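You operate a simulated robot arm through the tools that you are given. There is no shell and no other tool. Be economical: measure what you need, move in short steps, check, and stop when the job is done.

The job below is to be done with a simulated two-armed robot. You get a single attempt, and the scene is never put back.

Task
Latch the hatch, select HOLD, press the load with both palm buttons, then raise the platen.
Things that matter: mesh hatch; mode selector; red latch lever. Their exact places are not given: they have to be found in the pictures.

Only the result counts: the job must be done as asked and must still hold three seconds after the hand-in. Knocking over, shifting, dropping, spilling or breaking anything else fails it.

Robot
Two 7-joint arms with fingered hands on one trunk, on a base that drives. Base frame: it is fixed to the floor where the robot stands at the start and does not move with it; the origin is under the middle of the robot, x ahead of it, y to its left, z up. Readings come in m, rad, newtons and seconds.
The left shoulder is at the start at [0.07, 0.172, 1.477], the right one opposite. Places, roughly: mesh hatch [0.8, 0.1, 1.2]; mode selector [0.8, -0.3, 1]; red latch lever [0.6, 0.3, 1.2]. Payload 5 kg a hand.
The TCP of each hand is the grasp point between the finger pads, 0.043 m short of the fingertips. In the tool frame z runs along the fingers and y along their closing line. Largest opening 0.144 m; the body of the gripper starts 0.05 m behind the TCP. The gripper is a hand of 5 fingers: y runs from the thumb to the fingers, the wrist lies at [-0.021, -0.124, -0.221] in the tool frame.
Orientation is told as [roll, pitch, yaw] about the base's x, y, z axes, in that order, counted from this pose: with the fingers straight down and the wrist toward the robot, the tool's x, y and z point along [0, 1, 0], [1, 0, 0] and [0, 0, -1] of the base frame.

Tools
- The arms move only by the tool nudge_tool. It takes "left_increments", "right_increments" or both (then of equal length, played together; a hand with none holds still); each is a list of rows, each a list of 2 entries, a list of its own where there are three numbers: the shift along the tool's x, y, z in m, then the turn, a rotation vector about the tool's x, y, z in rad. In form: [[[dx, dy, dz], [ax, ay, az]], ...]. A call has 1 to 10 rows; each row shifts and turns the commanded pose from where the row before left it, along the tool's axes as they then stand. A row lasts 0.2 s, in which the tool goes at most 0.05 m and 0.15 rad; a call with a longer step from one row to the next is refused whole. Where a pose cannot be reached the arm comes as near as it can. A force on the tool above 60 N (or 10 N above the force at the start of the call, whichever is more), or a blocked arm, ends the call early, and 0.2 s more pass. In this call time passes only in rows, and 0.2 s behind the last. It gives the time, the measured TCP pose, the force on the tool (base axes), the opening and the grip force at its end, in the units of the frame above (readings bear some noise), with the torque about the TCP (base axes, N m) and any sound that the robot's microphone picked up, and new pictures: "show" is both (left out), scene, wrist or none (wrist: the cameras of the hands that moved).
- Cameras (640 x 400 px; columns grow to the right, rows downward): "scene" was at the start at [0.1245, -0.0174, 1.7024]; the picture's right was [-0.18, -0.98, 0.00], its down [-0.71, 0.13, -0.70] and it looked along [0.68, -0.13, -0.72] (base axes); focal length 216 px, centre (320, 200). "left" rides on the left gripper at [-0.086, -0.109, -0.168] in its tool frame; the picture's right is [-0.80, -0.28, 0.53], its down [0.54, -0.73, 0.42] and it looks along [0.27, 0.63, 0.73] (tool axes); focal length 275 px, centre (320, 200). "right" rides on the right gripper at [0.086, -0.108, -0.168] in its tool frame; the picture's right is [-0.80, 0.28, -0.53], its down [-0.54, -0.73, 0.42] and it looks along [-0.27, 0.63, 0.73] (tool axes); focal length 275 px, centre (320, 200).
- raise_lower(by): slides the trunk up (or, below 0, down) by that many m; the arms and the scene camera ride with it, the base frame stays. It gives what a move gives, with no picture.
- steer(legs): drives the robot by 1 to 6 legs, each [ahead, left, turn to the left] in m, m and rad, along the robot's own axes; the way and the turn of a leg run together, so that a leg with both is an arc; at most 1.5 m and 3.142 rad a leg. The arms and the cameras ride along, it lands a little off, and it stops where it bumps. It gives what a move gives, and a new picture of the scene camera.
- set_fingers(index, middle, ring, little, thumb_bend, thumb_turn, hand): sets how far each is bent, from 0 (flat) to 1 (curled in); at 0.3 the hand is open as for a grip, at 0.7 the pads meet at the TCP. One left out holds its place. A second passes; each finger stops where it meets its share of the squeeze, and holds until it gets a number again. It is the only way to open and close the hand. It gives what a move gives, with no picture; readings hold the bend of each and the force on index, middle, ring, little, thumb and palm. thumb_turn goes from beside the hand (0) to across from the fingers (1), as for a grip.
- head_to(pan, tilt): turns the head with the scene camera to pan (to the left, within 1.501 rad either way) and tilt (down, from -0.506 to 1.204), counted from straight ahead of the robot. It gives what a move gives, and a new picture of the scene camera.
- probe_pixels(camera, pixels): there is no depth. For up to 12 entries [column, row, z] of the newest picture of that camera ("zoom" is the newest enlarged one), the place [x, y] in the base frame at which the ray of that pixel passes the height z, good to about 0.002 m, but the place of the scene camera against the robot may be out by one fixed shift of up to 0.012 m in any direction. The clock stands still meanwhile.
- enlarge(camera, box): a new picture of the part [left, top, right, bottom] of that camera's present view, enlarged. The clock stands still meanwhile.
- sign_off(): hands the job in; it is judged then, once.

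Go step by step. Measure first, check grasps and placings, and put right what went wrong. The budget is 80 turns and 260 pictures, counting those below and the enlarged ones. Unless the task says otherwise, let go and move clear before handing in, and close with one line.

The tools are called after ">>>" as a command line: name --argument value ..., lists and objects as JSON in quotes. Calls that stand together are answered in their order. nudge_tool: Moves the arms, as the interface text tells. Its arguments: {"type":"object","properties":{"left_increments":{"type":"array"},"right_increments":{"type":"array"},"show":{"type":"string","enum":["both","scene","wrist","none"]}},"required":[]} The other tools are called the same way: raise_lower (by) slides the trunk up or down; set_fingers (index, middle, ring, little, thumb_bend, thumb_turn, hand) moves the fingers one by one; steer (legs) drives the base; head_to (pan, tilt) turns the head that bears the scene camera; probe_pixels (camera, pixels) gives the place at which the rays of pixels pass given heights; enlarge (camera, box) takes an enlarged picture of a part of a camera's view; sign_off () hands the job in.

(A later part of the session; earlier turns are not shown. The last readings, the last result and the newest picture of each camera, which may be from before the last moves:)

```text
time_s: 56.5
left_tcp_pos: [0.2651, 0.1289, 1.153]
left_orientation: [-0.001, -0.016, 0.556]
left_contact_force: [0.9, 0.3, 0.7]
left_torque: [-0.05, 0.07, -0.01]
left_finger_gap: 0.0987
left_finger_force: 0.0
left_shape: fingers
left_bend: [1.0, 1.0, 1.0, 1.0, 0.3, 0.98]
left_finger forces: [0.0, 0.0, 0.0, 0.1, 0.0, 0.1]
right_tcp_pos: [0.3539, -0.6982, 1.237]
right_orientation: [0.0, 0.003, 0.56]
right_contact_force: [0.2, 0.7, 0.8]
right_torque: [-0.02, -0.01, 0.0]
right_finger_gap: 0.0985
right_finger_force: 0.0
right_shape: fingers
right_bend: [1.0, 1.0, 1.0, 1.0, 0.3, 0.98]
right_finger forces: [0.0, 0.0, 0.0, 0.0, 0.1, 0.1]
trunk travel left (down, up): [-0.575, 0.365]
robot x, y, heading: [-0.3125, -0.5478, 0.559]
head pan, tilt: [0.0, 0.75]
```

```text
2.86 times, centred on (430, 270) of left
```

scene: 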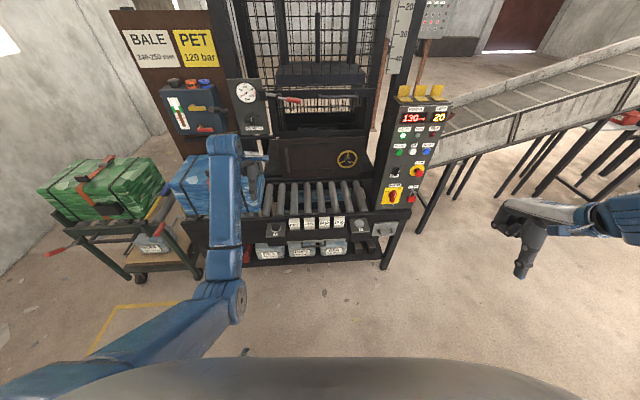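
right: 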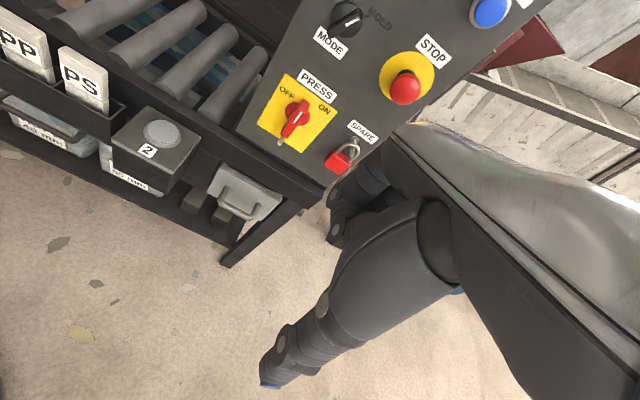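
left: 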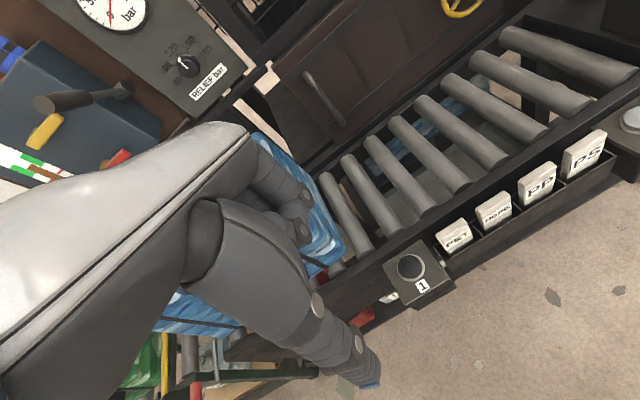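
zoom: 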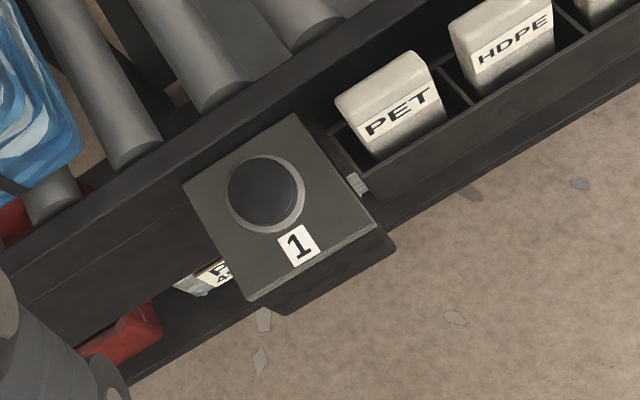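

Button 1 is near (0.363,0.192,0.70) and button 2 near (0.657,-0.216,0.70), and the robot is centred on them. I'll close both hands to a fingertip bunch at the TCP, which is well defined for pressing, and lower the left hand clear of the table. Then I'll drive 0.13 m forward.

>>> set_fingers --hand "left" --index 0.7 --middle 0.7 --ring 0.7 --little 0.7 --thumb_bend 0.7 --thumb_turn 1

>>> set_fingers --hand "right" --index 0.7 --middle 0.7 --ring 0.7 --little 0.7 --thumb_bend 0.7 --thumb_turn 1

>>> nudge_tool --left_increments '[[[0, -0.01, 0.045], [0, 0, 0]], [[0, -0.01, 0.045], [0, 0, 0]], [[0, -0.01, 0.045], [0, 0, 0]], [[0, 0, 0.045], [0, 0, 0]], [[0, 0, 0.04], [0, 0, 0]]]' --right_increments '[[[0.03, 0, 0.04], [0, 0, 0]], [[0.04, 0.0, 0.03], [0, 0, 0]], [[0.04, 0.0, 0.03], [0, 0, 0]], [[0.04, 0.0, 0.03], [0, 0, 0]], [[0.03, 0.0, 0.04], [0, 0, 0]]]' --show "both"

```text
time_s: 57.5
left_tcp_pos: [0.2644, 0.1281, 1.1513]
left_orientation: [0.003, -0.014, 0.557]
left_contact_force: [0.2, -0.2, 0.8]
left_torque: [0.0, -0.01, -0.04]
left_finger_gap: 0.0402
left_finger_force: 0.0
left_shape: fingers
left_bend: [0.89, 0.7, 0.7, 0.7, 0.65, 1.0]
left_finger forces: [0.0, 0.0, 0.1, 0.0, 0.0, 0.1]
right_tcp_pos: [0.354, -0.6985, 1.2374]
right_orientation: [0.003, 0.0, 0.561]
right_contact_force: [-0.1, -1.0, -0.3]
right_torque: [0.0, -0.01, 0.0]
right_finger_gap: 0.0987
right_finger_force: 0.0
right_shape: fingers
right_bend: [1.0, 1.0, 1.0, 1.0, 0.3, 0.98]
right_finger forces: [0.0, 0.0, 0.1, 0.1, 0.0, 0.1]
trunk travel left (down, up): [-0.575, 0.365]
robot x, y, heading: [-0.3119, -0.5403, 0.564]
head pan, tilt: [0.0, 0.75]
```

```text
time_s: 58.5
left_tcp_pos: [0.2644, 0.128, 1.1513]
left_orientation: [0.001, -0.014, 0.558]
left_contact_force: [0.5, 0.1, -0.3]
left_torque: [-0.03, -0.02, 0.01]
left_finger_gap: 0.0401
left_finger_force: 0.0
left_shape: fingers
left_bend: [0.89, 0.7, 0.7, 0.7, 0.65, 1.0]
left_finger forces: [0.0, 0.0, 0.0, 0.0, 0.0, 0.1]
right_tcp_pos: [0.355, -0.6995, 1.2375]
right_orientation: [0.001, 0.001, 0.559]
right_contact_force: [-0.4, -0.8, -0.4]
right_torque: [-0.04, 0.01, 0.02]
right_finger_gap: 0.0398
right_finger_force: 0.0
right_shape: fingers
right_bend: [0.89, 0.7, 0.7, 0.7, 0.65, 1.0]
right_finger forces: [0.0, 0.0, 0.1, 0.0, 0.1, 0.0]
trunk travel left (down, up): [-0.575, 0.365]
robot x, y, heading: [-0.312, -0.5404, 0.563]
head pan, tilt: [0.0, 0.75]
```

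```text
time_s: 59.9
left_tcp_pos: [0.241, 0.1151, 0.929]
left_orientation: [-0.001, -0.016, 0.557]
left_contact_force: [0.7, -0.3, -1.0]
left_torque: [-0.03, 0.05, -0.03]
left_finger_gap: 0.0402
left_finger_force: 0.0
left_shape: fingers
left_bend: [0.89, 0.7, 0.7, 0.7, 0.65, 1.0]
left_finger forces: [0.0, 0.0, 0.0, 0.0, 0.0, 0.0]
right_tcp_pos: [0.3018, -0.6017, 1.0804]
right_orientation: [-0.182, 0.004, 0.573]
right_contact_force: [0.1, 0.4, -0.3]
right_torque: [-0.05, -0.03, -0.02]
right_finger_gap: 0.04
right_finger_force: 0.1
right_shape: fingers
right_bend: [0.89, 0.7, 0.7, 0.7, 0.65, 1.0]
right_finger forces: [0.0, 0.1, 0.0, 0.0, 0.1, 0.0]
right hand out of reach, approached as far as the arm can: row 3
trunk travel left (down, up): [-0.575, 0.365]
robot x, y, heading: [-0.3104, -0.54, 0.559]
head pan, tilt: [0.0, 0.75]
stopped in row 5 (right hand): the arm was blocked; the commanded pose is now the measured one
```

scene: 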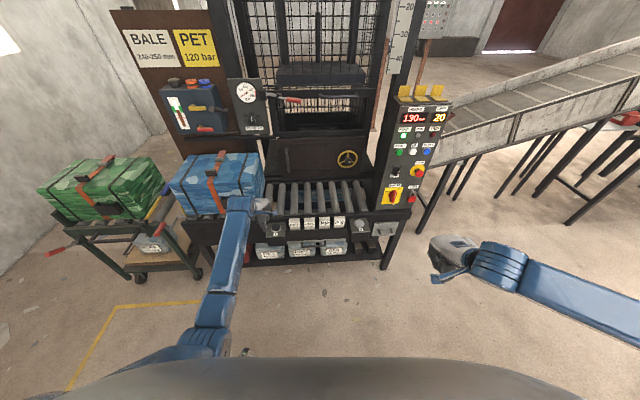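
right: 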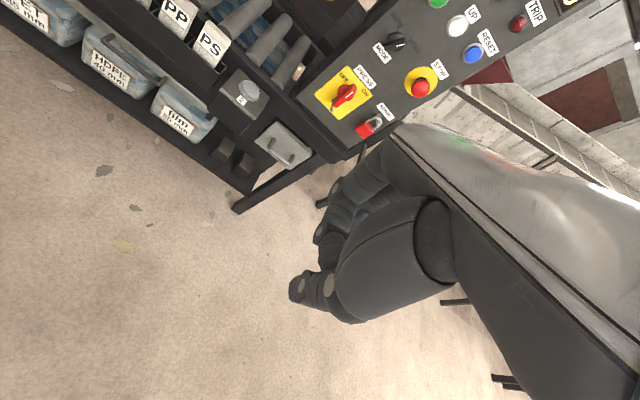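
left: 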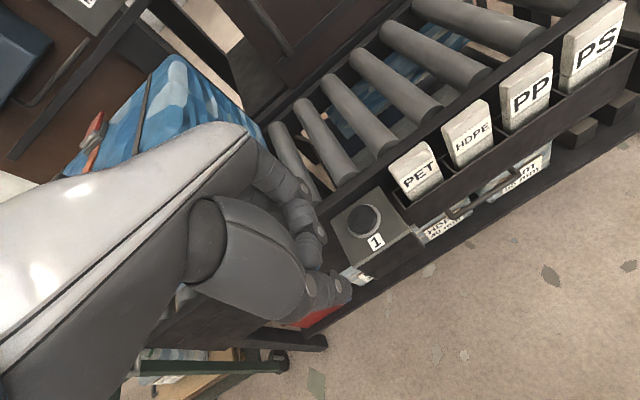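

The right arm got cramped near the body. I'll level it while stretching it forward, keeping left of the panel, then drive up a little.

>>> nudge_tool --right_increments '[[[0, 0.03, 0], [0, 0.09, 0]], [[0, 0.04, 0], [0, 0.09, 0]], [[0.03, 0.035, 0], [0, 0, 0]], [[0.03, 0.035, 0], [0, 0, 0]], [[0.03, 0.035, 0.0], [0, 0, 0]], [[0.03, 0.035, 0.01], [0, 0, 0]], [[0, 0.03, 0.03], [0, 0, 0]], [[0, 0, 0.04], [0, 0, 0]]]' --show "none"

>>> steer --legs '[[0.1, 0, 0.03]]'

>>> nudge_tool --left_increments '[[[0, 0, 0], [0, 0, 0]]]' --right_increments '[[[0, 0, 0], [0, 0, 0]]]' --show "both"

```text
time_s: 61.7
left_tcp_pos: [0.2425, 0.1132, 0.9301]
left_orientation: [0.001, -0.016, 0.557]
left_contact_force: [0.5, -0.3, 0.3]
left_torque: [0.04, -0.01, -0.02]
left_finger_gap: 0.04
left_finger_force: 0.1
left_shape: fingers
left_bend: [0.89, 0.7, 0.7, 0.7, 0.65, 1.0]
left_finger forces: [0.0, 0.1, 0.0, 0.0, 0.0, 0.0]
right_tcp_pos: [0.4411, -0.369, 0.9997]
right_orientation: [0.002, 0.002, 0.573]
right_contact_force: [0.6, -0.6, 1.2]
right_torque: [-0.02, 0.01, 0.01]
right_finger_gap: 0.0402
right_finger_force: 0.0
right_shape: fingers
right_bend: [0.89, 0.7, 0.7, 0.7, 0.65, 1.0]
right_finger forces: [0.1, 0.0, 0.1, 0.0, 0.1, 0.0]
trunk travel left (down, up): [-0.575, 0.365]
robot x, y, heading: [-0.31, -0.5435, 0.559]
head pan, tilt: [0.0, 0.75]
```

```text
time_s: 62.8
left_tcp_pos: [0.3046, 0.1825, 0.9307]
left_orientation: [0.002, -0.017, 0.587]
left_contact_force: [0.8, -0.6, -0.7]
left_torque: [0.03, -0.01, 0.0]
left_finger_gap: 0.0404
left_finger_force: 0.1
left_shape: fingers
left_bend: [0.89, 0.7, 0.7, 0.7, 0.65, 1.0]
left_finger forces: [0.0, 0.0, 0.0, 0.0, 0.0, 0.0]
right_tcp_pos: [0.5158, -0.2951, 1.0014]
right_orientation: [0.001, 0.002, 0.605]
right_contact_force: [-0.2, -1.1, -0.5]
right_torque: [0.03, -0.01, 0.01]
right_finger_gap: 0.04
right_finger_force: 0.0
right_shape: fingers
right_bend: [0.89, 0.7, 0.7, 0.7, 0.65, 1.0]
right_finger forces: [0.1, 0.0, 0.1, 0.0, 0.0, 0.1]
trunk travel left (down, up): [-0.575, 0.365]
robot x, y, heading: [-0.2266, -0.4869, 0.592]
head pan, tilt: [0.0, 0.75]
```

scene: 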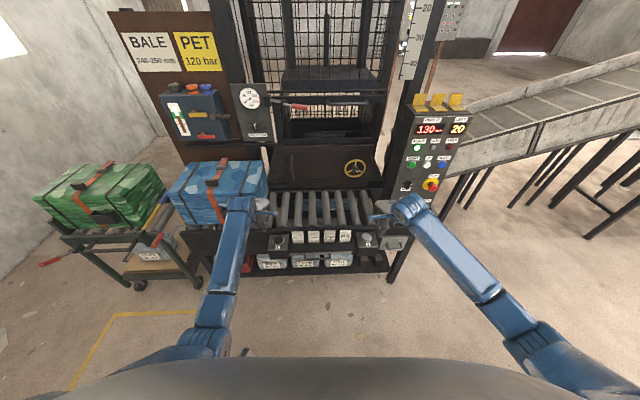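

```text
time_s: 63.2
left_tcp_pos: [0.3039, 0.1801, 0.9316]
left_orientation: [0.004, -0.019, 0.587]
left_contact_force: [-0.7, -0.2, 0.5]
left_torque: [0.04, -0.01, 0.0]
left_finger_gap: 0.0401
left_finger_force: 0.1
left_shape: fingers
left_bend: [0.89, 0.7, 0.7, 0.7, 0.65, 1.0]
left_finger forces: [0.0, 0.0, 0.0, 0.1, 0.0, 0.0]
right_tcp_pos: [0.5154, -0.2934, 1.0016]
right_orientation: [0.001, 0.001, 0.604]
right_contact_force: [0.1, -0.6, 0.7]
right_torque: [-0.01, -0.06, -0.02]
right_finger_gap: 0.0402
right_finger_force: 0.0
right_shape: fingers
right_bend: [0.89, 0.7, 0.7, 0.7, 0.65, 1.0]
right_finger forces: [0.0, 0.0, 0.0, 0.0, 0.0, 0.0]
trunk travel left (down, up): [-0.575, 0.365]
robot x, y, heading: [-0.2272, -0.4882, 0.589]
head pan, tilt: [0.0, 0.75]
```

scene: 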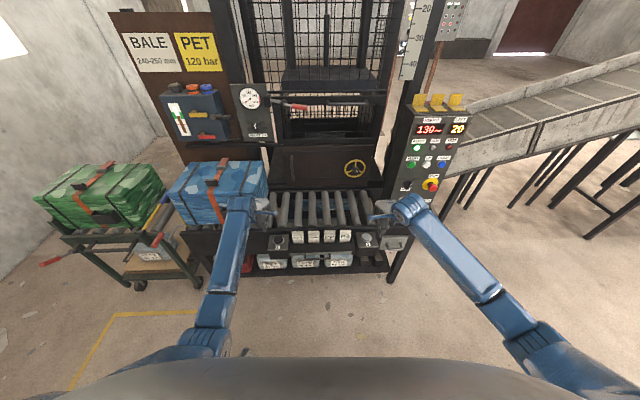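
right: 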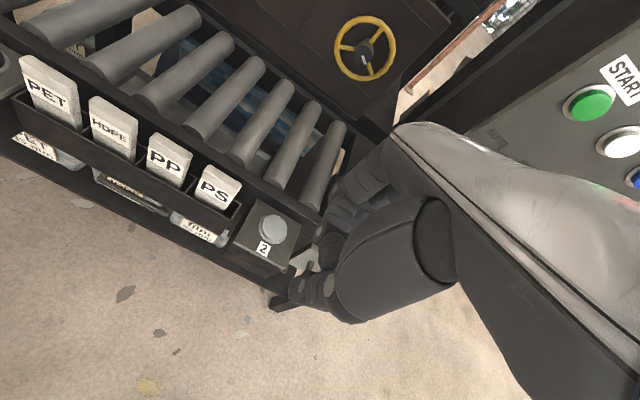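
left: 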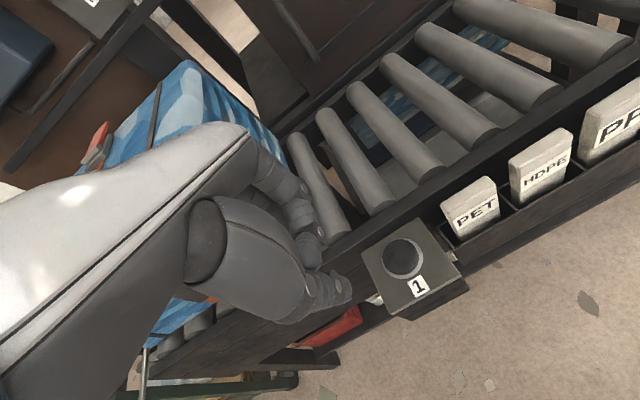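

Both buttons are in view now: 1 at left px (403,258) and 2 at right px (272,229). I'll measure them from here.

>>> probe_pixels --camera "left" --pixels '[[403, 258, 0.68], [403, 258, 0.7], [403, 258, 0.72], [403, 258, 0.74]]'

>>> probe_pixels --camera "right" --pixels '[[272, 229, 0.68], [272, 229, 0.7], [272, 229, 0.72], [272, 229, 0.74]]'

>>> enlarge --camera "left" --box '[230, 170, 470, 350]'

>>> enlarge --camera "scene" --box '[220, 180, 420, 300]'

```text
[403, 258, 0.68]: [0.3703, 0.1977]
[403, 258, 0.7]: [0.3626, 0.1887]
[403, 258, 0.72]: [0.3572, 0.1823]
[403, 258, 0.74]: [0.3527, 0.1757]
```

```text
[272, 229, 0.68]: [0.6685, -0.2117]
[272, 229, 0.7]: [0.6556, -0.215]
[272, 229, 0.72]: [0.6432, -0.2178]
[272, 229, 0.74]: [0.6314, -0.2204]
```

```text
2.22 times, centred on (350, 260) of left
```

zoom: 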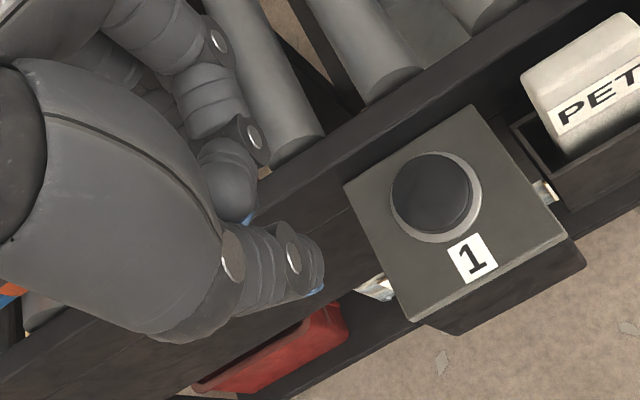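

```text
3.20 times, centred on (320, 240) of scene
```

zoom: 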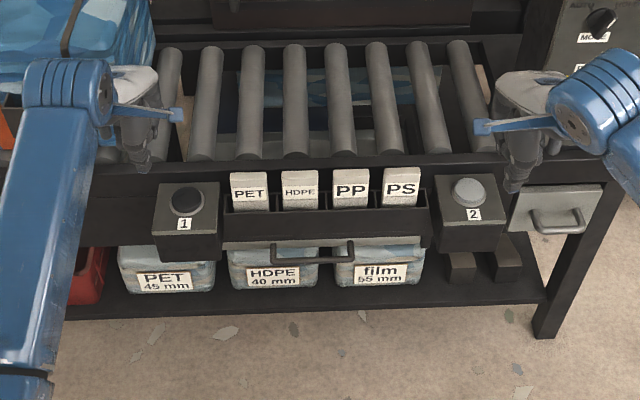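

The buttons are confirmed at (0.3626,0.189,0.70) and (0.6556,-0.215,0.70). I'll bring both hands above them and pitch the fingers forward 0.45 rad so the knuckles clear the roller rail.

>>> nudge_tool --left_increments '[[[-0.0062, 0.0115, 0], [0, 0, 0]], [[-0.0062, 0.0115, 0], [0, 0, 0]], [[-0.0062, 0.0115, 0.02], [0, 0, 0]], [[-0.0062, 0.0115, 0.02], [0, 0, 0]], [[0, 0, 0], [-0.15, 0, 0]], [[0, 0, 0], [-0.15, 0, 0]], [[0, 0, 0], [-0.15, 0, 0]]]' --right_increments '[[[-0.0038, 0.038, 0.015], [0, 0, 0]], [[-0.0038, 0.038, 0.025], [0, 0, 0]], [[-0.0038, 0.038, 0.03], [0, 0, 0]], [[-0.0038, 0.038, 0.03], [0, 0, 0]], [[0, 0, 0], [-0.15, 0, 0]], [[0, 0, 0], [-0.15, 0, 0]], [[0, 0, 0], [-0.15, 0, 0]]]' --show "both"

```text
time_s: 64.8
left_tcp_pos: [0.3576, 0.1884, 0.89]
left_orientation: [0.0, -0.468, 0.589]
left_contact_force: [0.1, 0.8, 0.2]
left_torque: [0.0, 0.08, -0.01]
left_finger_gap: 0.0401
left_finger_force: 0.1
left_shape: fingers
left_bend: [0.89, 0.7, 0.7, 0.7, 0.65, 1.0]
left_finger forces: [0.0, 0.0, 0.1, 0.0, 0.1, 0.0]
right_tcp_pos: [0.6518, -0.2198, 0.9]
right_orientation: [0.002, -0.449, 0.602]
right_contact_force: [0.3, 0.9, 1.0]
right_torque: [-0.09, 0.1, 0.0]
right_finger_gap: 0.04
right_finger_force: 0.0
right_shape: fingers
right_bend: [0.89, 0.7, 0.7, 0.7, 0.65, 1.0]
right_finger forces: [0.1, 0.1, 0.0, 0.1, 0.1, 0.1]
trunk travel left (down, up): [-0.575, 0.365]
robot x, y, heading: [-0.2253, -0.4876, 0.592]
head pan, tilt: [0.0, 0.75]
```

scene: 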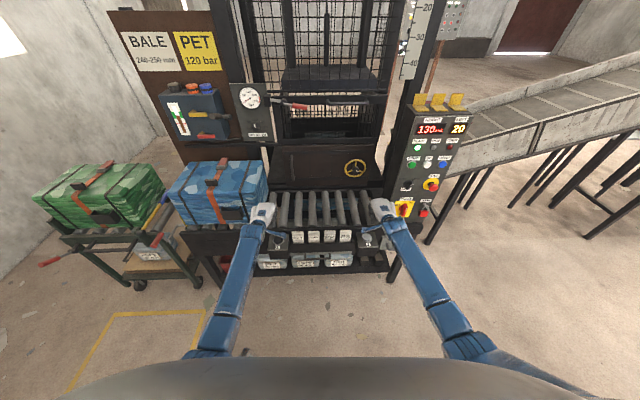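
right: 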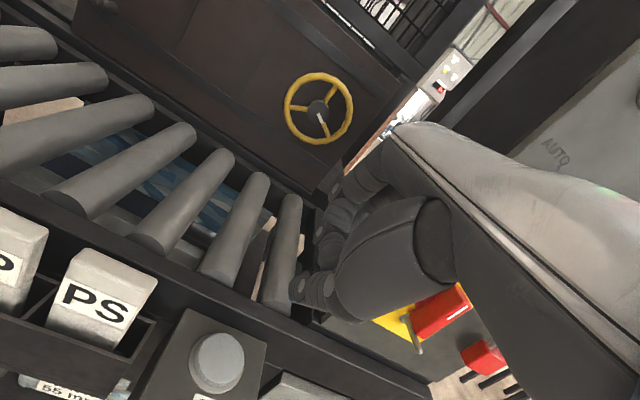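
left: 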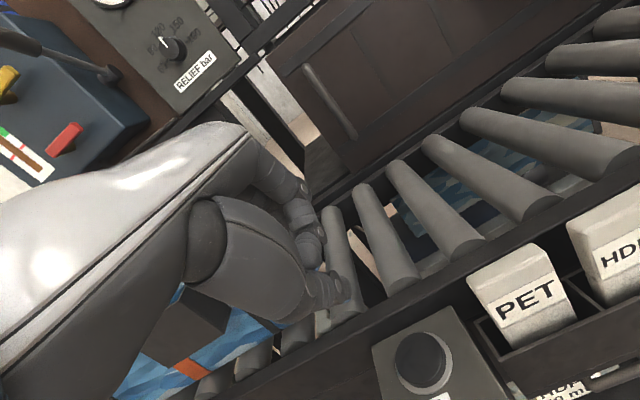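

Both TCPs are within a few mm of being over the buttons. I'll descend together to about z=0.77.

>>> nudge_tool --left_increments '[[[0, -0.018, 0.0357], [0, 0, 0]], [[0, -0.018, 0.0357], [0, 0, 0]], [[0, -0.0135, 0.0268], [0, 0, 0]]]' --right_increments '[[[0, -0.0174, 0.036], [0, 0, 0]], [[0, -0.0174, 0.036], [0, 0, 0]], [[0, -0.0174, 0.036], [0, 0, 0]]]' --show "both"

>>> enlarge --camera "scene" --box '[220, 180, 420, 300]'

```text
time_s: 65.6
left_tcp_pos: [0.3579, 0.1891, 0.7817]
left_orientation: [0.001, -0.469, 0.586]
left_contact_force: [0.5, 0.8, 0.6]
left_torque: [-0.01, 0.07, 0.01]
left_finger_gap: 0.0402
left_finger_force: 0.0
left_shape: fingers
left_bend: [0.89, 0.7, 0.7, 0.7, 0.65, 1.0]
left_finger forces: [0.1, 0.1, 0.0, 0.0, 0.0, 0.0]
right_tcp_pos: [0.6538, -0.2205, 0.7782]
right_orientation: [0.002, -0.448, 0.601]
right_contact_force: [-0.2, 0.5, 0.4]
right_torque: [-0.03, 0.07, 0.03]
right_finger_gap: 0.0399
right_finger_force: 0.0
right_shape: fingers
right_bend: [0.89, 0.7, 0.7, 0.7, 0.65, 1.0]
right_finger forces: [0.0, 0.0, 0.0, 0.1, 0.0, 0.0]
trunk travel left (down, up): [-0.575, 0.365]
robot x, y, heading: [-0.2288, -0.491, 0.59]
head pan, tilt: [0.0, 0.75]
```

scene: 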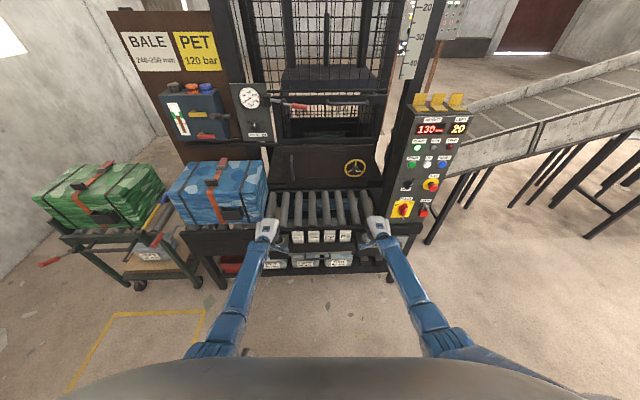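
right: 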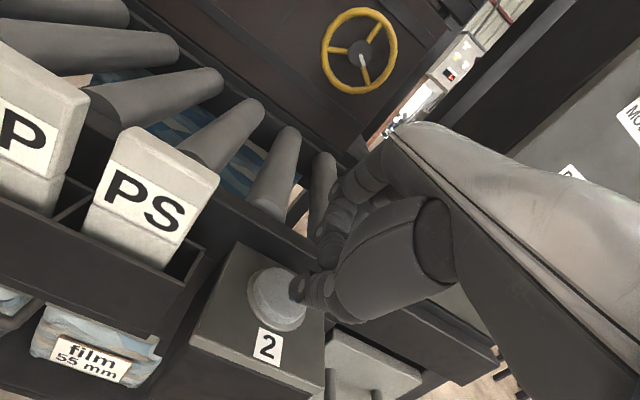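
left: 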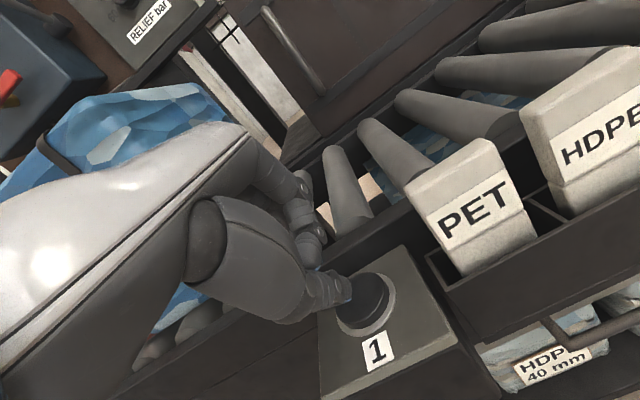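

```text
3.20 times, centred on (320, 240) of scene
```

zoom: 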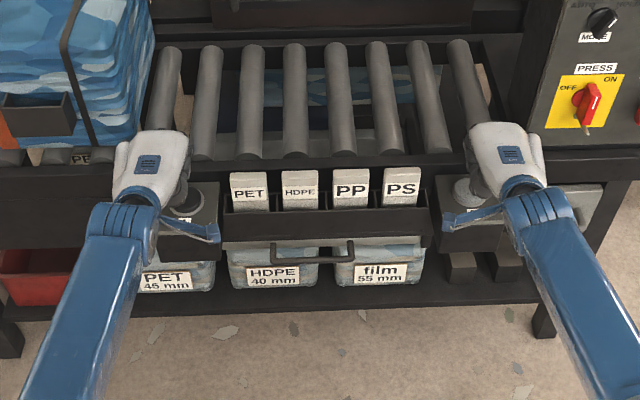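

The TCPs line up over both buttons. I'll press down together in small synchronized steps and watch the display.

>>> nudge_tool --left_increments '[[[0, -0.0075, 0.0148], [0, 0, 0]], [[0, -0.0059, 0.0116], [0, 0, 0]], [[0, -0.0059, 0.0116], [0, 0, 0]]]' --right_increments '[[[0, -0.0057, 0.0118], [0, 0, 0]], [[0, -0.0057, 0.0118], [0, 0, 0]], [[0, -0.0057, 0.0118], [0, 0, 0]]]' --show "both"

```text
time_s: 66.4
left_tcp_pos: [0.3551, 0.1867, 0.7486]
left_orientation: [0.001, -0.479, 0.587]
left_contact_force: [-9.9, -5.3, 33.7]
left_torque: [-0.23, 0.1, -0.05]
left_finger_gap: 0.0381
left_finger_force: 16.8
left_shape: fingers
left_bend: [0.92, 0.7, 0.7, 0.7, 0.74, 1.0]
left_finger forces: [0.0, 0.0, 0.0, 0.1, 33.8, 0.1]
right_tcp_pos: [0.6486, -0.2218, 0.752]
right_orientation: [0.003, -0.463, 0.601]
right_contact_force: [-8.3, -5.3, 33.8]
right_torque: [-0.03, 0.3, 0.05]
right_finger_gap: 0.0383
right_finger_force: 16.7
right_shape: fingers
right_bend: [0.91, 0.7, 0.7, 0.7, 0.73, 1.0]
right_finger forces: [0.0, 0.0, 0.0, 0.0, 33.3, 0.0]
trunk travel left (down, up): [-0.575, 0.365]
robot x, y, heading: [-0.2299, -0.4894, 0.596]
head pan, tilt: [0.0, 0.75]
heard: click, click
```

scene: 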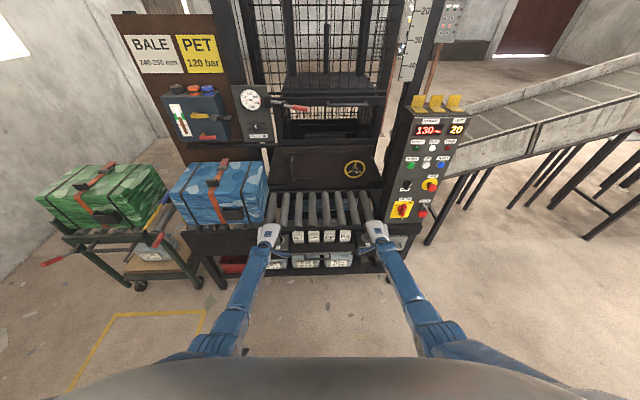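
right: 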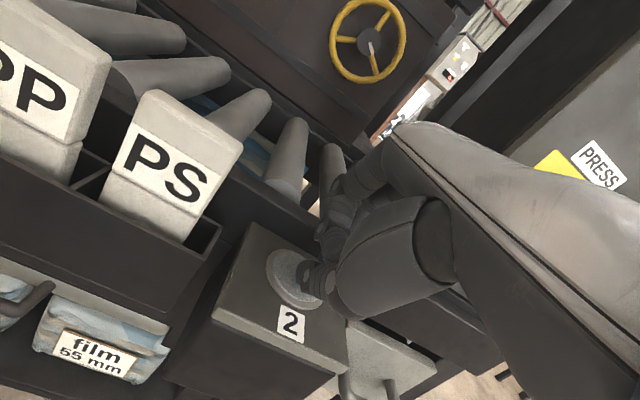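
left: 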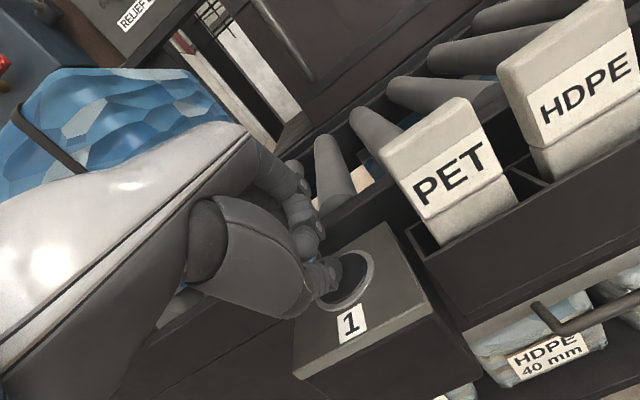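

Both buttons clicked, with about 34 N on each. I'll zoom on the panel and the platen to see whether RUN lights and the platen moves.

>>> enlarge --camera "scene" --box '[380, 90, 480, 210]'

>>> nudge_tool --left_increments '[[[0, 0, 0], [0, 0, 0]], [[0, 0, 0], [0, 0, 0]], [[0, 0, 0], [0, 0, 0]]]' --right_increments '[[[0, 0, 0], [0, 0, 0]], [[0, 0, 0], [0, 0, 0]], [[0, 0, 0], [0, 0, 0]]]' --show "scene"

>>> enlarge --camera "scene" --box '[220, 40, 480, 220]'

```text
3.33 times, centred on (430, 150) of scene
```

zoom: 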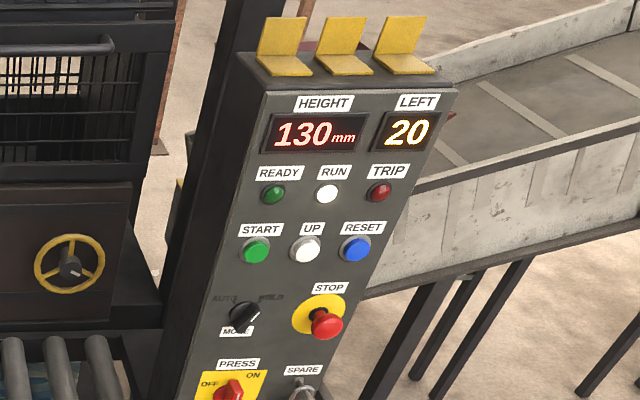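

```text
time_s: 67.2
left_tcp_pos: [0.3546, 0.1853, 0.7433]
left_orientation: [0.001, -0.474, 0.587]
left_contact_force: [-4.4, -2.0, 30.6]
left_torque: [0.0, -0.26, 0.02]
left_finger_gap: 0.0375
left_finger_force: 15.6
left_shape: fingers
left_bend: [0.93, 0.7, 0.7, 0.7, 0.76, 1.0]
left_finger forces: [0.0, 0.0, 0.0, 0.0, 30.9, 0.0]
right_tcp_pos: [0.6484, -0.2226, 0.7456]
right_orientation: [0.002, -0.455, 0.602]
right_contact_force: [-2.9, -2.5, 28.1]
right_torque: [0.21, -0.05, 0.07]
right_finger_gap: 0.0378
right_finger_force: 14.7
right_shape: fingers
right_bend: [0.92, 0.7, 0.7, 0.7, 0.75, 1.0]
right_finger forces: [0.1, 0.0, 0.0, 0.0, 28.9, 0.1]
trunk travel left (down, up): [-0.575, 0.365]
robot x, y, heading: [-0.2304, -0.4864, 0.59]
head pan, tilt: [0.0, 0.75]
```

scene: 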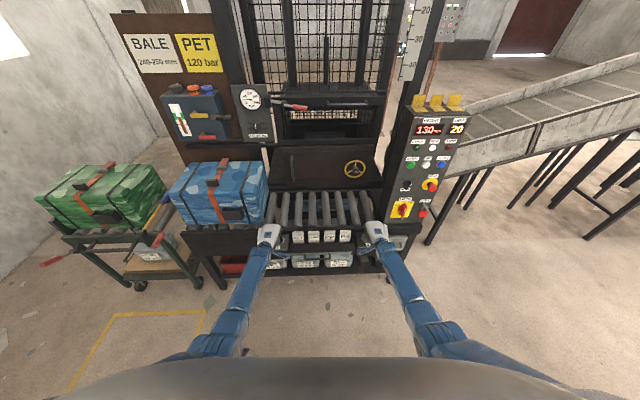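

```text
2.22 times, centred on (350, 130) of scene
```

zoom: 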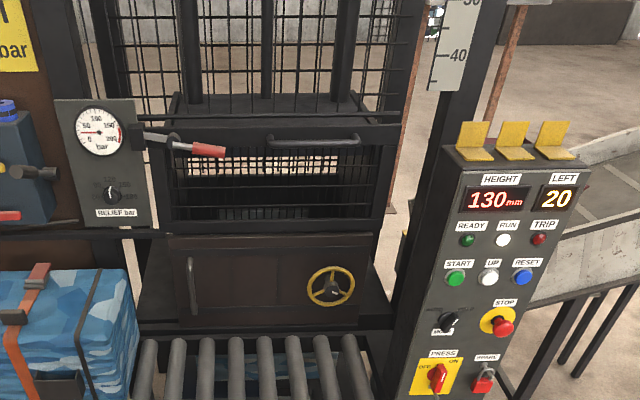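

RUN is lit, READY is off, and the platen is coming down. I'll keep holding.

>>> nudge_tool --left_increments '[[[0, 0, 0], [0, 0, 0]], [[0, 0, 0], [0, 0, 0]], [[0, 0, 0], [0, 0, 0]], [[0, 0, 0], [0, 0, 0]], [[0, 0, 0], [0, 0, 0]], [[0, 0, 0], [0, 0, 0]], [[0, 0, 0], [0, 0, 0]]]' --right_increments '[[[0, 0, 0], [0, 0, 0]], [[0, 0, 0], [0, 0, 0]], [[0, 0, 0], [0, 0, 0]], [[0, 0, 0], [0, 0, 0]], [[0, 0, 0], [0, 0, 0]], [[0, 0, 0], [0, 0, 0]], [[0, 0, 0], [0, 0, 0]]]' --show "scene"

>>> enlarge --camera "scene" --box '[220, 40, 480, 220]'

```text
time_s: 68.8
left_tcp_pos: [0.3554, 0.1855, 0.7431]
left_orientation: [0.002, -0.472, 0.587]
left_contact_force: [-4.3, -1.4, 31.8]
left_torque: [-0.01, -0.25, -0.05]
left_finger_gap: 0.0376
left_finger_force: 15.5
left_shape: fingers
left_bend: [0.93, 0.7, 0.7, 0.7, 0.76, 1.0]
left_finger forces: [0.1, 0.1, 0.0, 0.0, 31.4, 0.1]
right_tcp_pos: [0.6475, -0.2225, 0.7449]
right_orientation: [0.001, -0.454, 0.601]
right_contact_force: [-1.9, -1.0, 26.6]
right_torque: [0.24, -0.14, 0.0]
right_finger_gap: 0.0378
right_finger_force: 13.6
right_shape: fingers
right_bend: [0.92, 0.7, 0.7, 0.7, 0.75, 1.0]
right_finger forces: [0.0, 0.0, 0.0, 0.1, 26.9, 0.1]
trunk travel left (down, up): [-0.575, 0.365]
robot x, y, heading: [-0.2246, -0.4879, 0.591]
head pan, tilt: [0.0, 0.75]
```

scene: 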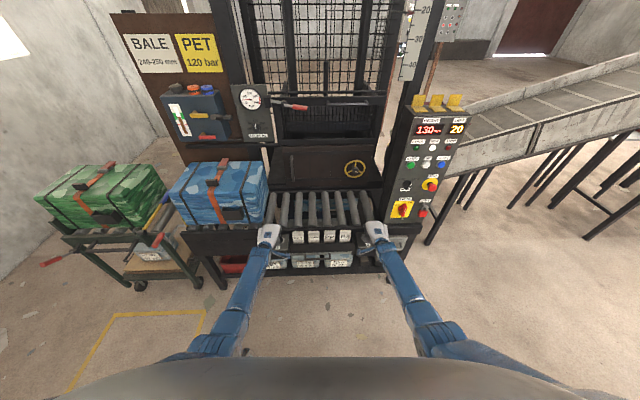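

```text
2.22 times, centred on (350, 130) of scene
```

zoom: 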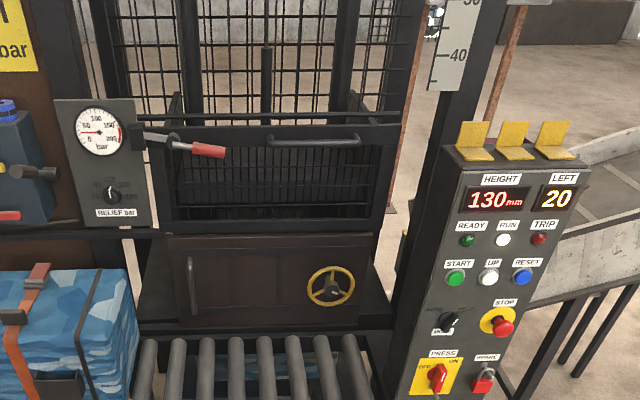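

The platen has dropped into the chamber and is still descending. I'll keep holding.

>>> nudge_tool --left_increments '[[[0, 0, 0], [0, 0, 0]], [[0, 0, 0], [0, 0, 0]], [[0, 0, 0], [0, 0, 0]], [[0, 0, 0], [0, 0, 0]], [[0, 0, 0], [0, 0, 0]], [[0, 0, 0], [0, 0, 0]], [[0, 0, 0], [0, 0, 0]]]' --right_increments '[[[0, 0, 0], [0, 0, 0]], [[0, 0, 0], [0, 0, 0]], [[0, 0, 0], [0, 0, 0]], [[0, 0, 0], [0, 0, 0]], [[0, 0, 0], [0, 0, 0]], [[0, 0, 0], [0, 0, 0]], [[0, 0, 0], [0, 0, 0]]]' --show "none"

>>> enlarge --camera "scene" --box '[220, 40, 480, 220]'

>>> nudge_tool --left_increments '[[[0, 0, 0], [0, 0, 0]], [[0, 0, 0], [0, 0, 0]], [[0, 0, 0], [0, 0, 0]], [[0, 0, 0], [0, 0, 0]], [[0, 0, 0], [0, 0, 0]], [[0, 0, 0], [0, 0, 0]], [[0, 0, 0], [0, 0, 0]]]' --right_increments '[[[0, 0, 0], [0, 0, 0]], [[0, 0, 0], [0, 0, 0]], [[0, 0, 0], [0, 0, 0]], [[0, 0, 0], [0, 0, 0]], [[0, 0, 0], [0, 0, 0]], [[0, 0, 0], [0, 0, 0]], [[0, 0, 0], [0, 0, 0]]]' --show "none"

>>> enlarge --camera "scene" --box '[220, 40, 480, 220]'

```text
time_s: 70.4
left_tcp_pos: [0.3552, 0.1869, 0.7446]
left_orientation: [0.002, -0.473, 0.587]
left_contact_force: [-5.3, -3.1, 31.4]
left_torque: [-0.01, -0.28, -0.01]
left_finger_gap: 0.0375
left_finger_force: 15.3
left_shape: fingers
left_bend: [0.93, 0.7, 0.7, 0.7, 0.76, 1.0]
left_finger forces: [0.0, 0.1, 0.0, 0.1, 31.4, 0.1]
right_tcp_pos: [0.6463, -0.2228, 0.7447]
right_orientation: [0.001, -0.455, 0.602]
right_contact_force: [-1.4, -2.0, 26.9]
right_torque: [0.22, -0.12, -0.01]
right_finger_gap: 0.0374
right_finger_force: 13.4
right_shape: fingers
right_bend: [0.92, 0.7, 0.7, 0.7, 0.75, 1.0]
right_finger forces: [0.0, 0.0, 0.0, 0.0, 26.8, 0.1]
trunk travel left (down, up): [-0.575, 0.365]
robot x, y, heading: [-0.2256, -0.4907, 0.594]
head pan, tilt: [0.0, 0.75]
```

```text
2.22 times, centred on (350, 130) of scene
```

zoom: 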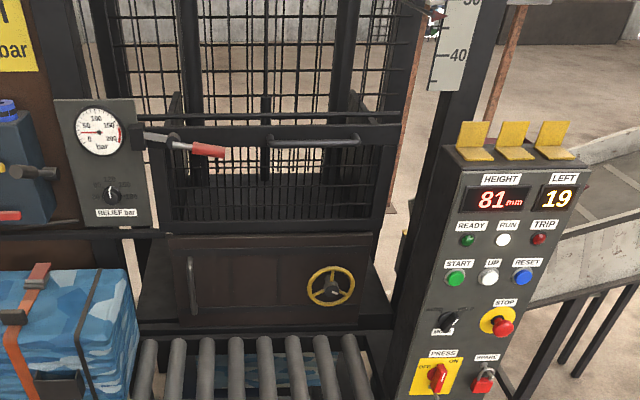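

```text
time_s: 72.0
left_tcp_pos: [0.3542, 0.1859, 0.743]
left_orientation: [0.0, -0.473, 0.587]
left_contact_force: [-4.3, -2.3, 31.8]
left_torque: [0.02, -0.23, -0.02]
left_finger_gap: 0.0376
left_finger_force: 15.4
left_shape: fingers
left_bend: [0.93, 0.7, 0.7, 0.7, 0.76, 1.0]
left_finger forces: [0.0, 0.0, 0.0, 0.1, 31.5, 0.0]
right_tcp_pos: [0.6473, -0.2229, 0.7451]
right_orientation: [0.001, -0.453, 0.602]
right_contact_force: [-1.7, -2.1, 27.4]
right_torque: [0.25, -0.08, 0.01]
right_finger_gap: 0.0378
right_finger_force: 13.7
right_shape: fingers
right_bend: [0.92, 0.7, 0.7, 0.7, 0.75, 1.0]
right_finger forces: [0.0, 0.0, 0.0, 0.1, 26.7, 0.1]
trunk travel left (down, up): [-0.575, 0.365]
robot x, y, heading: [-0.2283, -0.4891, 0.594]
head pan, tilt: [0.0, 0.75]
```

```text
2.22 times, centred on (350, 130) of scene
```

zoom: 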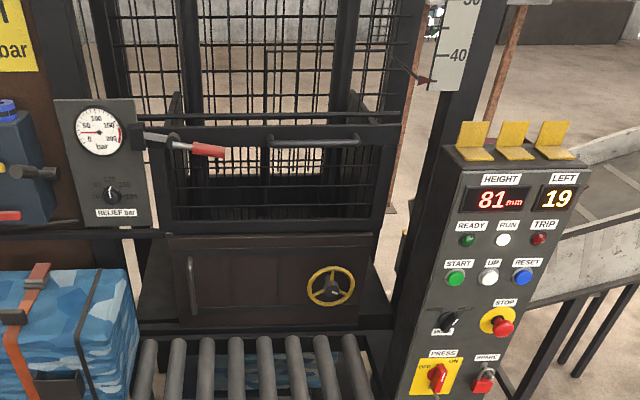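

HEIGHT has dropped from 130 to 81 mm and LEFT from 20 to 19. RUN is still lit, so I'll hold on until the platen stops and watch the gauge.

>>> nudge_tool --left_increments '[[[0, 0, 0], [0, 0, 0]], [[0, 0, 0], [0, 0, 0]], [[0, 0, 0], [0, 0, 0]], [[0, 0, 0], [0, 0, 0]], [[0, 0, 0], [0, 0, 0]], [[0, 0, 0], [0, 0, 0]], [[0, 0, 0], [0, 0, 0]]]' --right_increments '[[[0, 0, 0], [0, 0, 0]], [[0, 0, 0], [0, 0, 0]], [[0, 0, 0], [0, 0, 0]], [[0, 0, 0], [0, 0, 0]], [[0, 0, 0], [0, 0, 0]], [[0, 0, 0], [0, 0, 0]], [[0, 0, 0], [0, 0, 0]]]' --show "none"

>>> enlarge --camera "scene" --box '[220, 40, 480, 220]'

>>> enlarge --camera "scene" --box '[230, 80, 280, 140]'

```text
time_s: 73.6
left_tcp_pos: [0.3547, 0.1866, 0.7436]
left_orientation: [0.003, -0.474, 0.587]
left_contact_force: [-4.0, -2.7, 31.6]
left_torque: [0.02, -0.25, -0.02]
left_finger_gap: 0.0376
left_finger_force: 15.7
left_shape: fingers
left_bend: [0.93, 0.7, 0.7, 0.7, 0.76, 1.0]
left_finger forces: [0.1, 0.0, 0.0, 0.0, 31.5, 0.1]
right_tcp_pos: [0.6487, -0.2231, 0.7454]
right_orientation: [0.002, -0.454, 0.601]
right_contact_force: [-2.0, -1.3, 26.3]
right_torque: [0.28, -0.12, 0.0]
right_finger_gap: 0.0376
right_finger_force: 13.3
right_shape: fingers
right_bend: [0.92, 0.7, 0.7, 0.7, 0.75, 1.0]
right_finger forces: [0.1, 0.1, 0.1, 0.0, 26.8, 0.1]
trunk travel left (down, up): [-0.575, 0.365]
robot x, y, heading: [-0.2289, -0.4924, 0.592]
head pan, tilt: [0.0, 0.75]
```

```text
2.22 times, centred on (350, 130) of scene
```

zoom: 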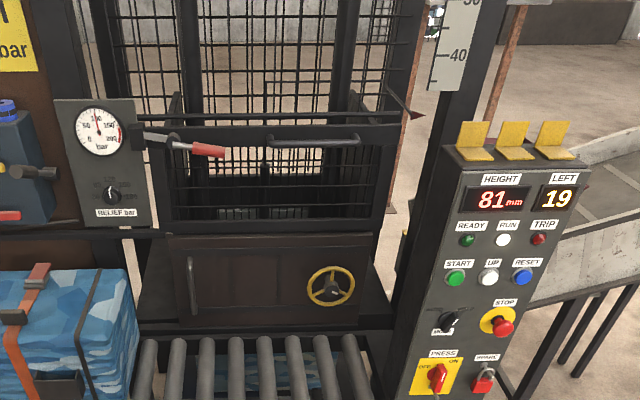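

```text
6.67 times, centred on (255, 110) of scene
```

zoom: 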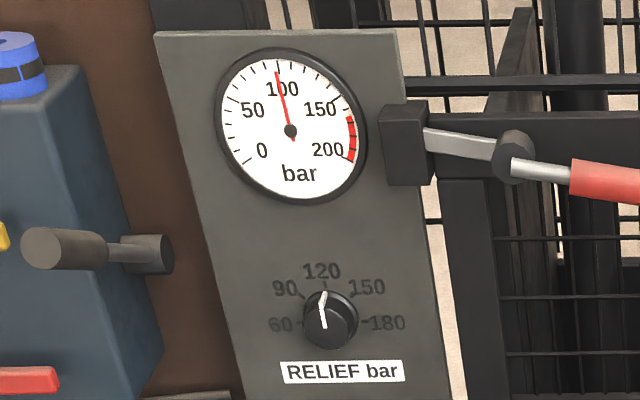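

The gauge reads about 90 bar and is rising toward the 120 bar relief. I'll keep holding.

>>> nudge_tool --left_increments '[[[0, 0, 0], [0, 0, 0]], [[0, 0, 0], [0, 0, 0]], [[0, 0, 0], [0, 0, 0]], [[0, 0, 0], [0, 0, 0]], [[0, 0, 0], [0, 0, 0]], [[0, 0, 0], [0, 0, 0]], [[0, 0, 0], [0, 0, 0]]]' --right_increments '[[[0, 0, 0], [0, 0, 0]], [[0, 0, 0], [0, 0, 0]], [[0, 0, 0], [0, 0, 0]], [[0, 0, 0], [0, 0, 0]], [[0, 0, 0], [0, 0, 0]], [[0, 0, 0], [0, 0, 0]], [[0, 0, 0], [0, 0, 0]]]' --show "none"

>>> enlarge --camera "scene" --box '[220, 40, 480, 220]'

>>> enlarge --camera "scene" --box '[230, 80, 280, 140]'

```text
time_s: 75.2
left_tcp_pos: [0.355, 0.1854, 0.7427]
left_orientation: [0.001, -0.472, 0.587]
left_contact_force: [-5.3, -2.9, 30.9]
left_torque: [0.01, -0.29, -0.01]
left_finger_gap: 0.0374
left_finger_force: 15.7
left_shape: fingers
left_bend: [0.93, 0.7, 0.7, 0.7, 0.76, 1.0]
left_finger forces: [0.0, 0.0, 0.0, 0.0, 31.4, 0.0]
right_tcp_pos: [0.6467, -0.2223, 0.7465]
right_orientation: [0.004, -0.454, 0.602]
right_contact_force: [-1.3, -1.4, 26.5]
right_torque: [0.24, -0.12, 0.01]
right_finger_gap: 0.0376
right_finger_force: 13.2
right_shape: fingers
right_bend: [0.92, 0.7, 0.7, 0.7, 0.75, 1.0]
right_finger forces: [0.1, 0.0, 0.0, 0.0, 26.7, 0.0]
trunk travel left (down, up): [-0.575, 0.365]
robot x, y, heading: [-0.2322, -0.4906, 0.59]
head pan, tilt: [0.0, 0.75]
```

```text
2.22 times, centred on (350, 130) of scene
```

zoom: 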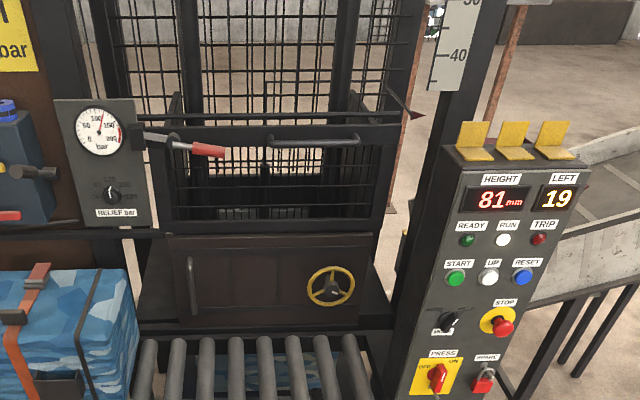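

```text
6.67 times, centred on (255, 110) of scene
```

zoom: 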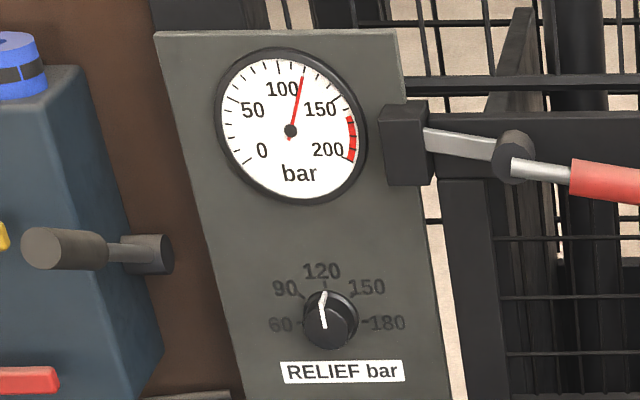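

The gauge is at about 120 bar, which matches the relief setting. I'll hold once more to check it is steady.

>>> nudge_tool --left_increments '[[[0, 0, 0], [0, 0, 0]], [[0, 0, 0], [0, 0, 0]], [[0, 0, 0], [0, 0, 0]], [[0, 0, 0], [0, 0, 0]], [[0, 0, 0], [0, 0, 0]], [[0, 0, 0], [0, 0, 0]], [[0, 0, 0], [0, 0, 0]], [[0, 0, 0], [0, 0, 0]], [[0, 0, 0], [0, 0, 0]]]' --right_increments '[[[0, 0, 0], [0, 0, 0]], [[0, 0, 0], [0, 0, 0]], [[0, 0, 0], [0, 0, 0]], [[0, 0, 0], [0, 0, 0]], [[0, 0, 0], [0, 0, 0]], [[0, 0, 0], [0, 0, 0]], [[0, 0, 0], [0, 0, 0]], [[0, 0, 0], [0, 0, 0]], [[0, 0, 0], [0, 0, 0]]]' --show "none"

>>> enlarge --camera "scene" --box '[220, 40, 480, 220]'

>>> enlarge --camera "scene" --box '[230, 80, 280, 140]'

```text
time_s: 77.2
left_tcp_pos: [0.355, 0.1859, 0.7428]
left_orientation: [0.001, -0.473, 0.587]
left_contact_force: [-4.6, -2.4, 30.6]
left_torque: [0.01, -0.26, -0.03]
left_finger_gap: 0.0378
left_finger_force: 15.3
left_shape: fingers
left_bend: [0.93, 0.7, 0.7, 0.7, 0.76, 1.0]
left_finger forces: [0.0, 0.1, 0.0, 0.0, 31.6, 0.0]
right_tcp_pos: [0.6472, -0.2236, 0.7444]
right_orientation: [0.002, -0.452, 0.602]
right_contact_force: [-0.8, -0.8, 26.5]
right_torque: [0.25, -0.1, 0.02]
right_finger_gap: 0.0378
right_finger_force: 13.9
right_shape: fingers
right_bend: [0.92, 0.7, 0.7, 0.7, 0.75, 1.0]
right_finger forces: [0.0, 0.1, 0.1, 0.0, 26.7, 0.1]
trunk travel left (down, up): [-0.575, 0.365]
robot x, y, heading: [-0.23, -0.4864, 0.585]
head pan, tilt: [0.0, 0.75]
```

```text
2.22 times, centred on (350, 130) of scene
```

zoom: 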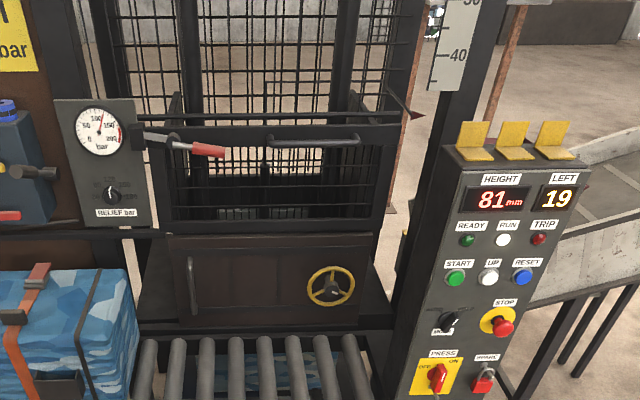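

```text
6.67 times, centred on (255, 110) of scene
```

zoom: 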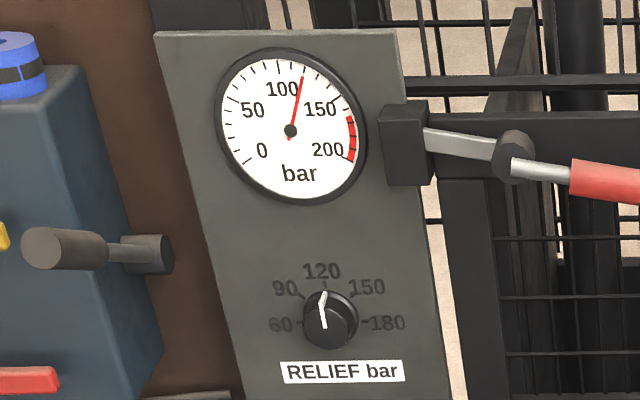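

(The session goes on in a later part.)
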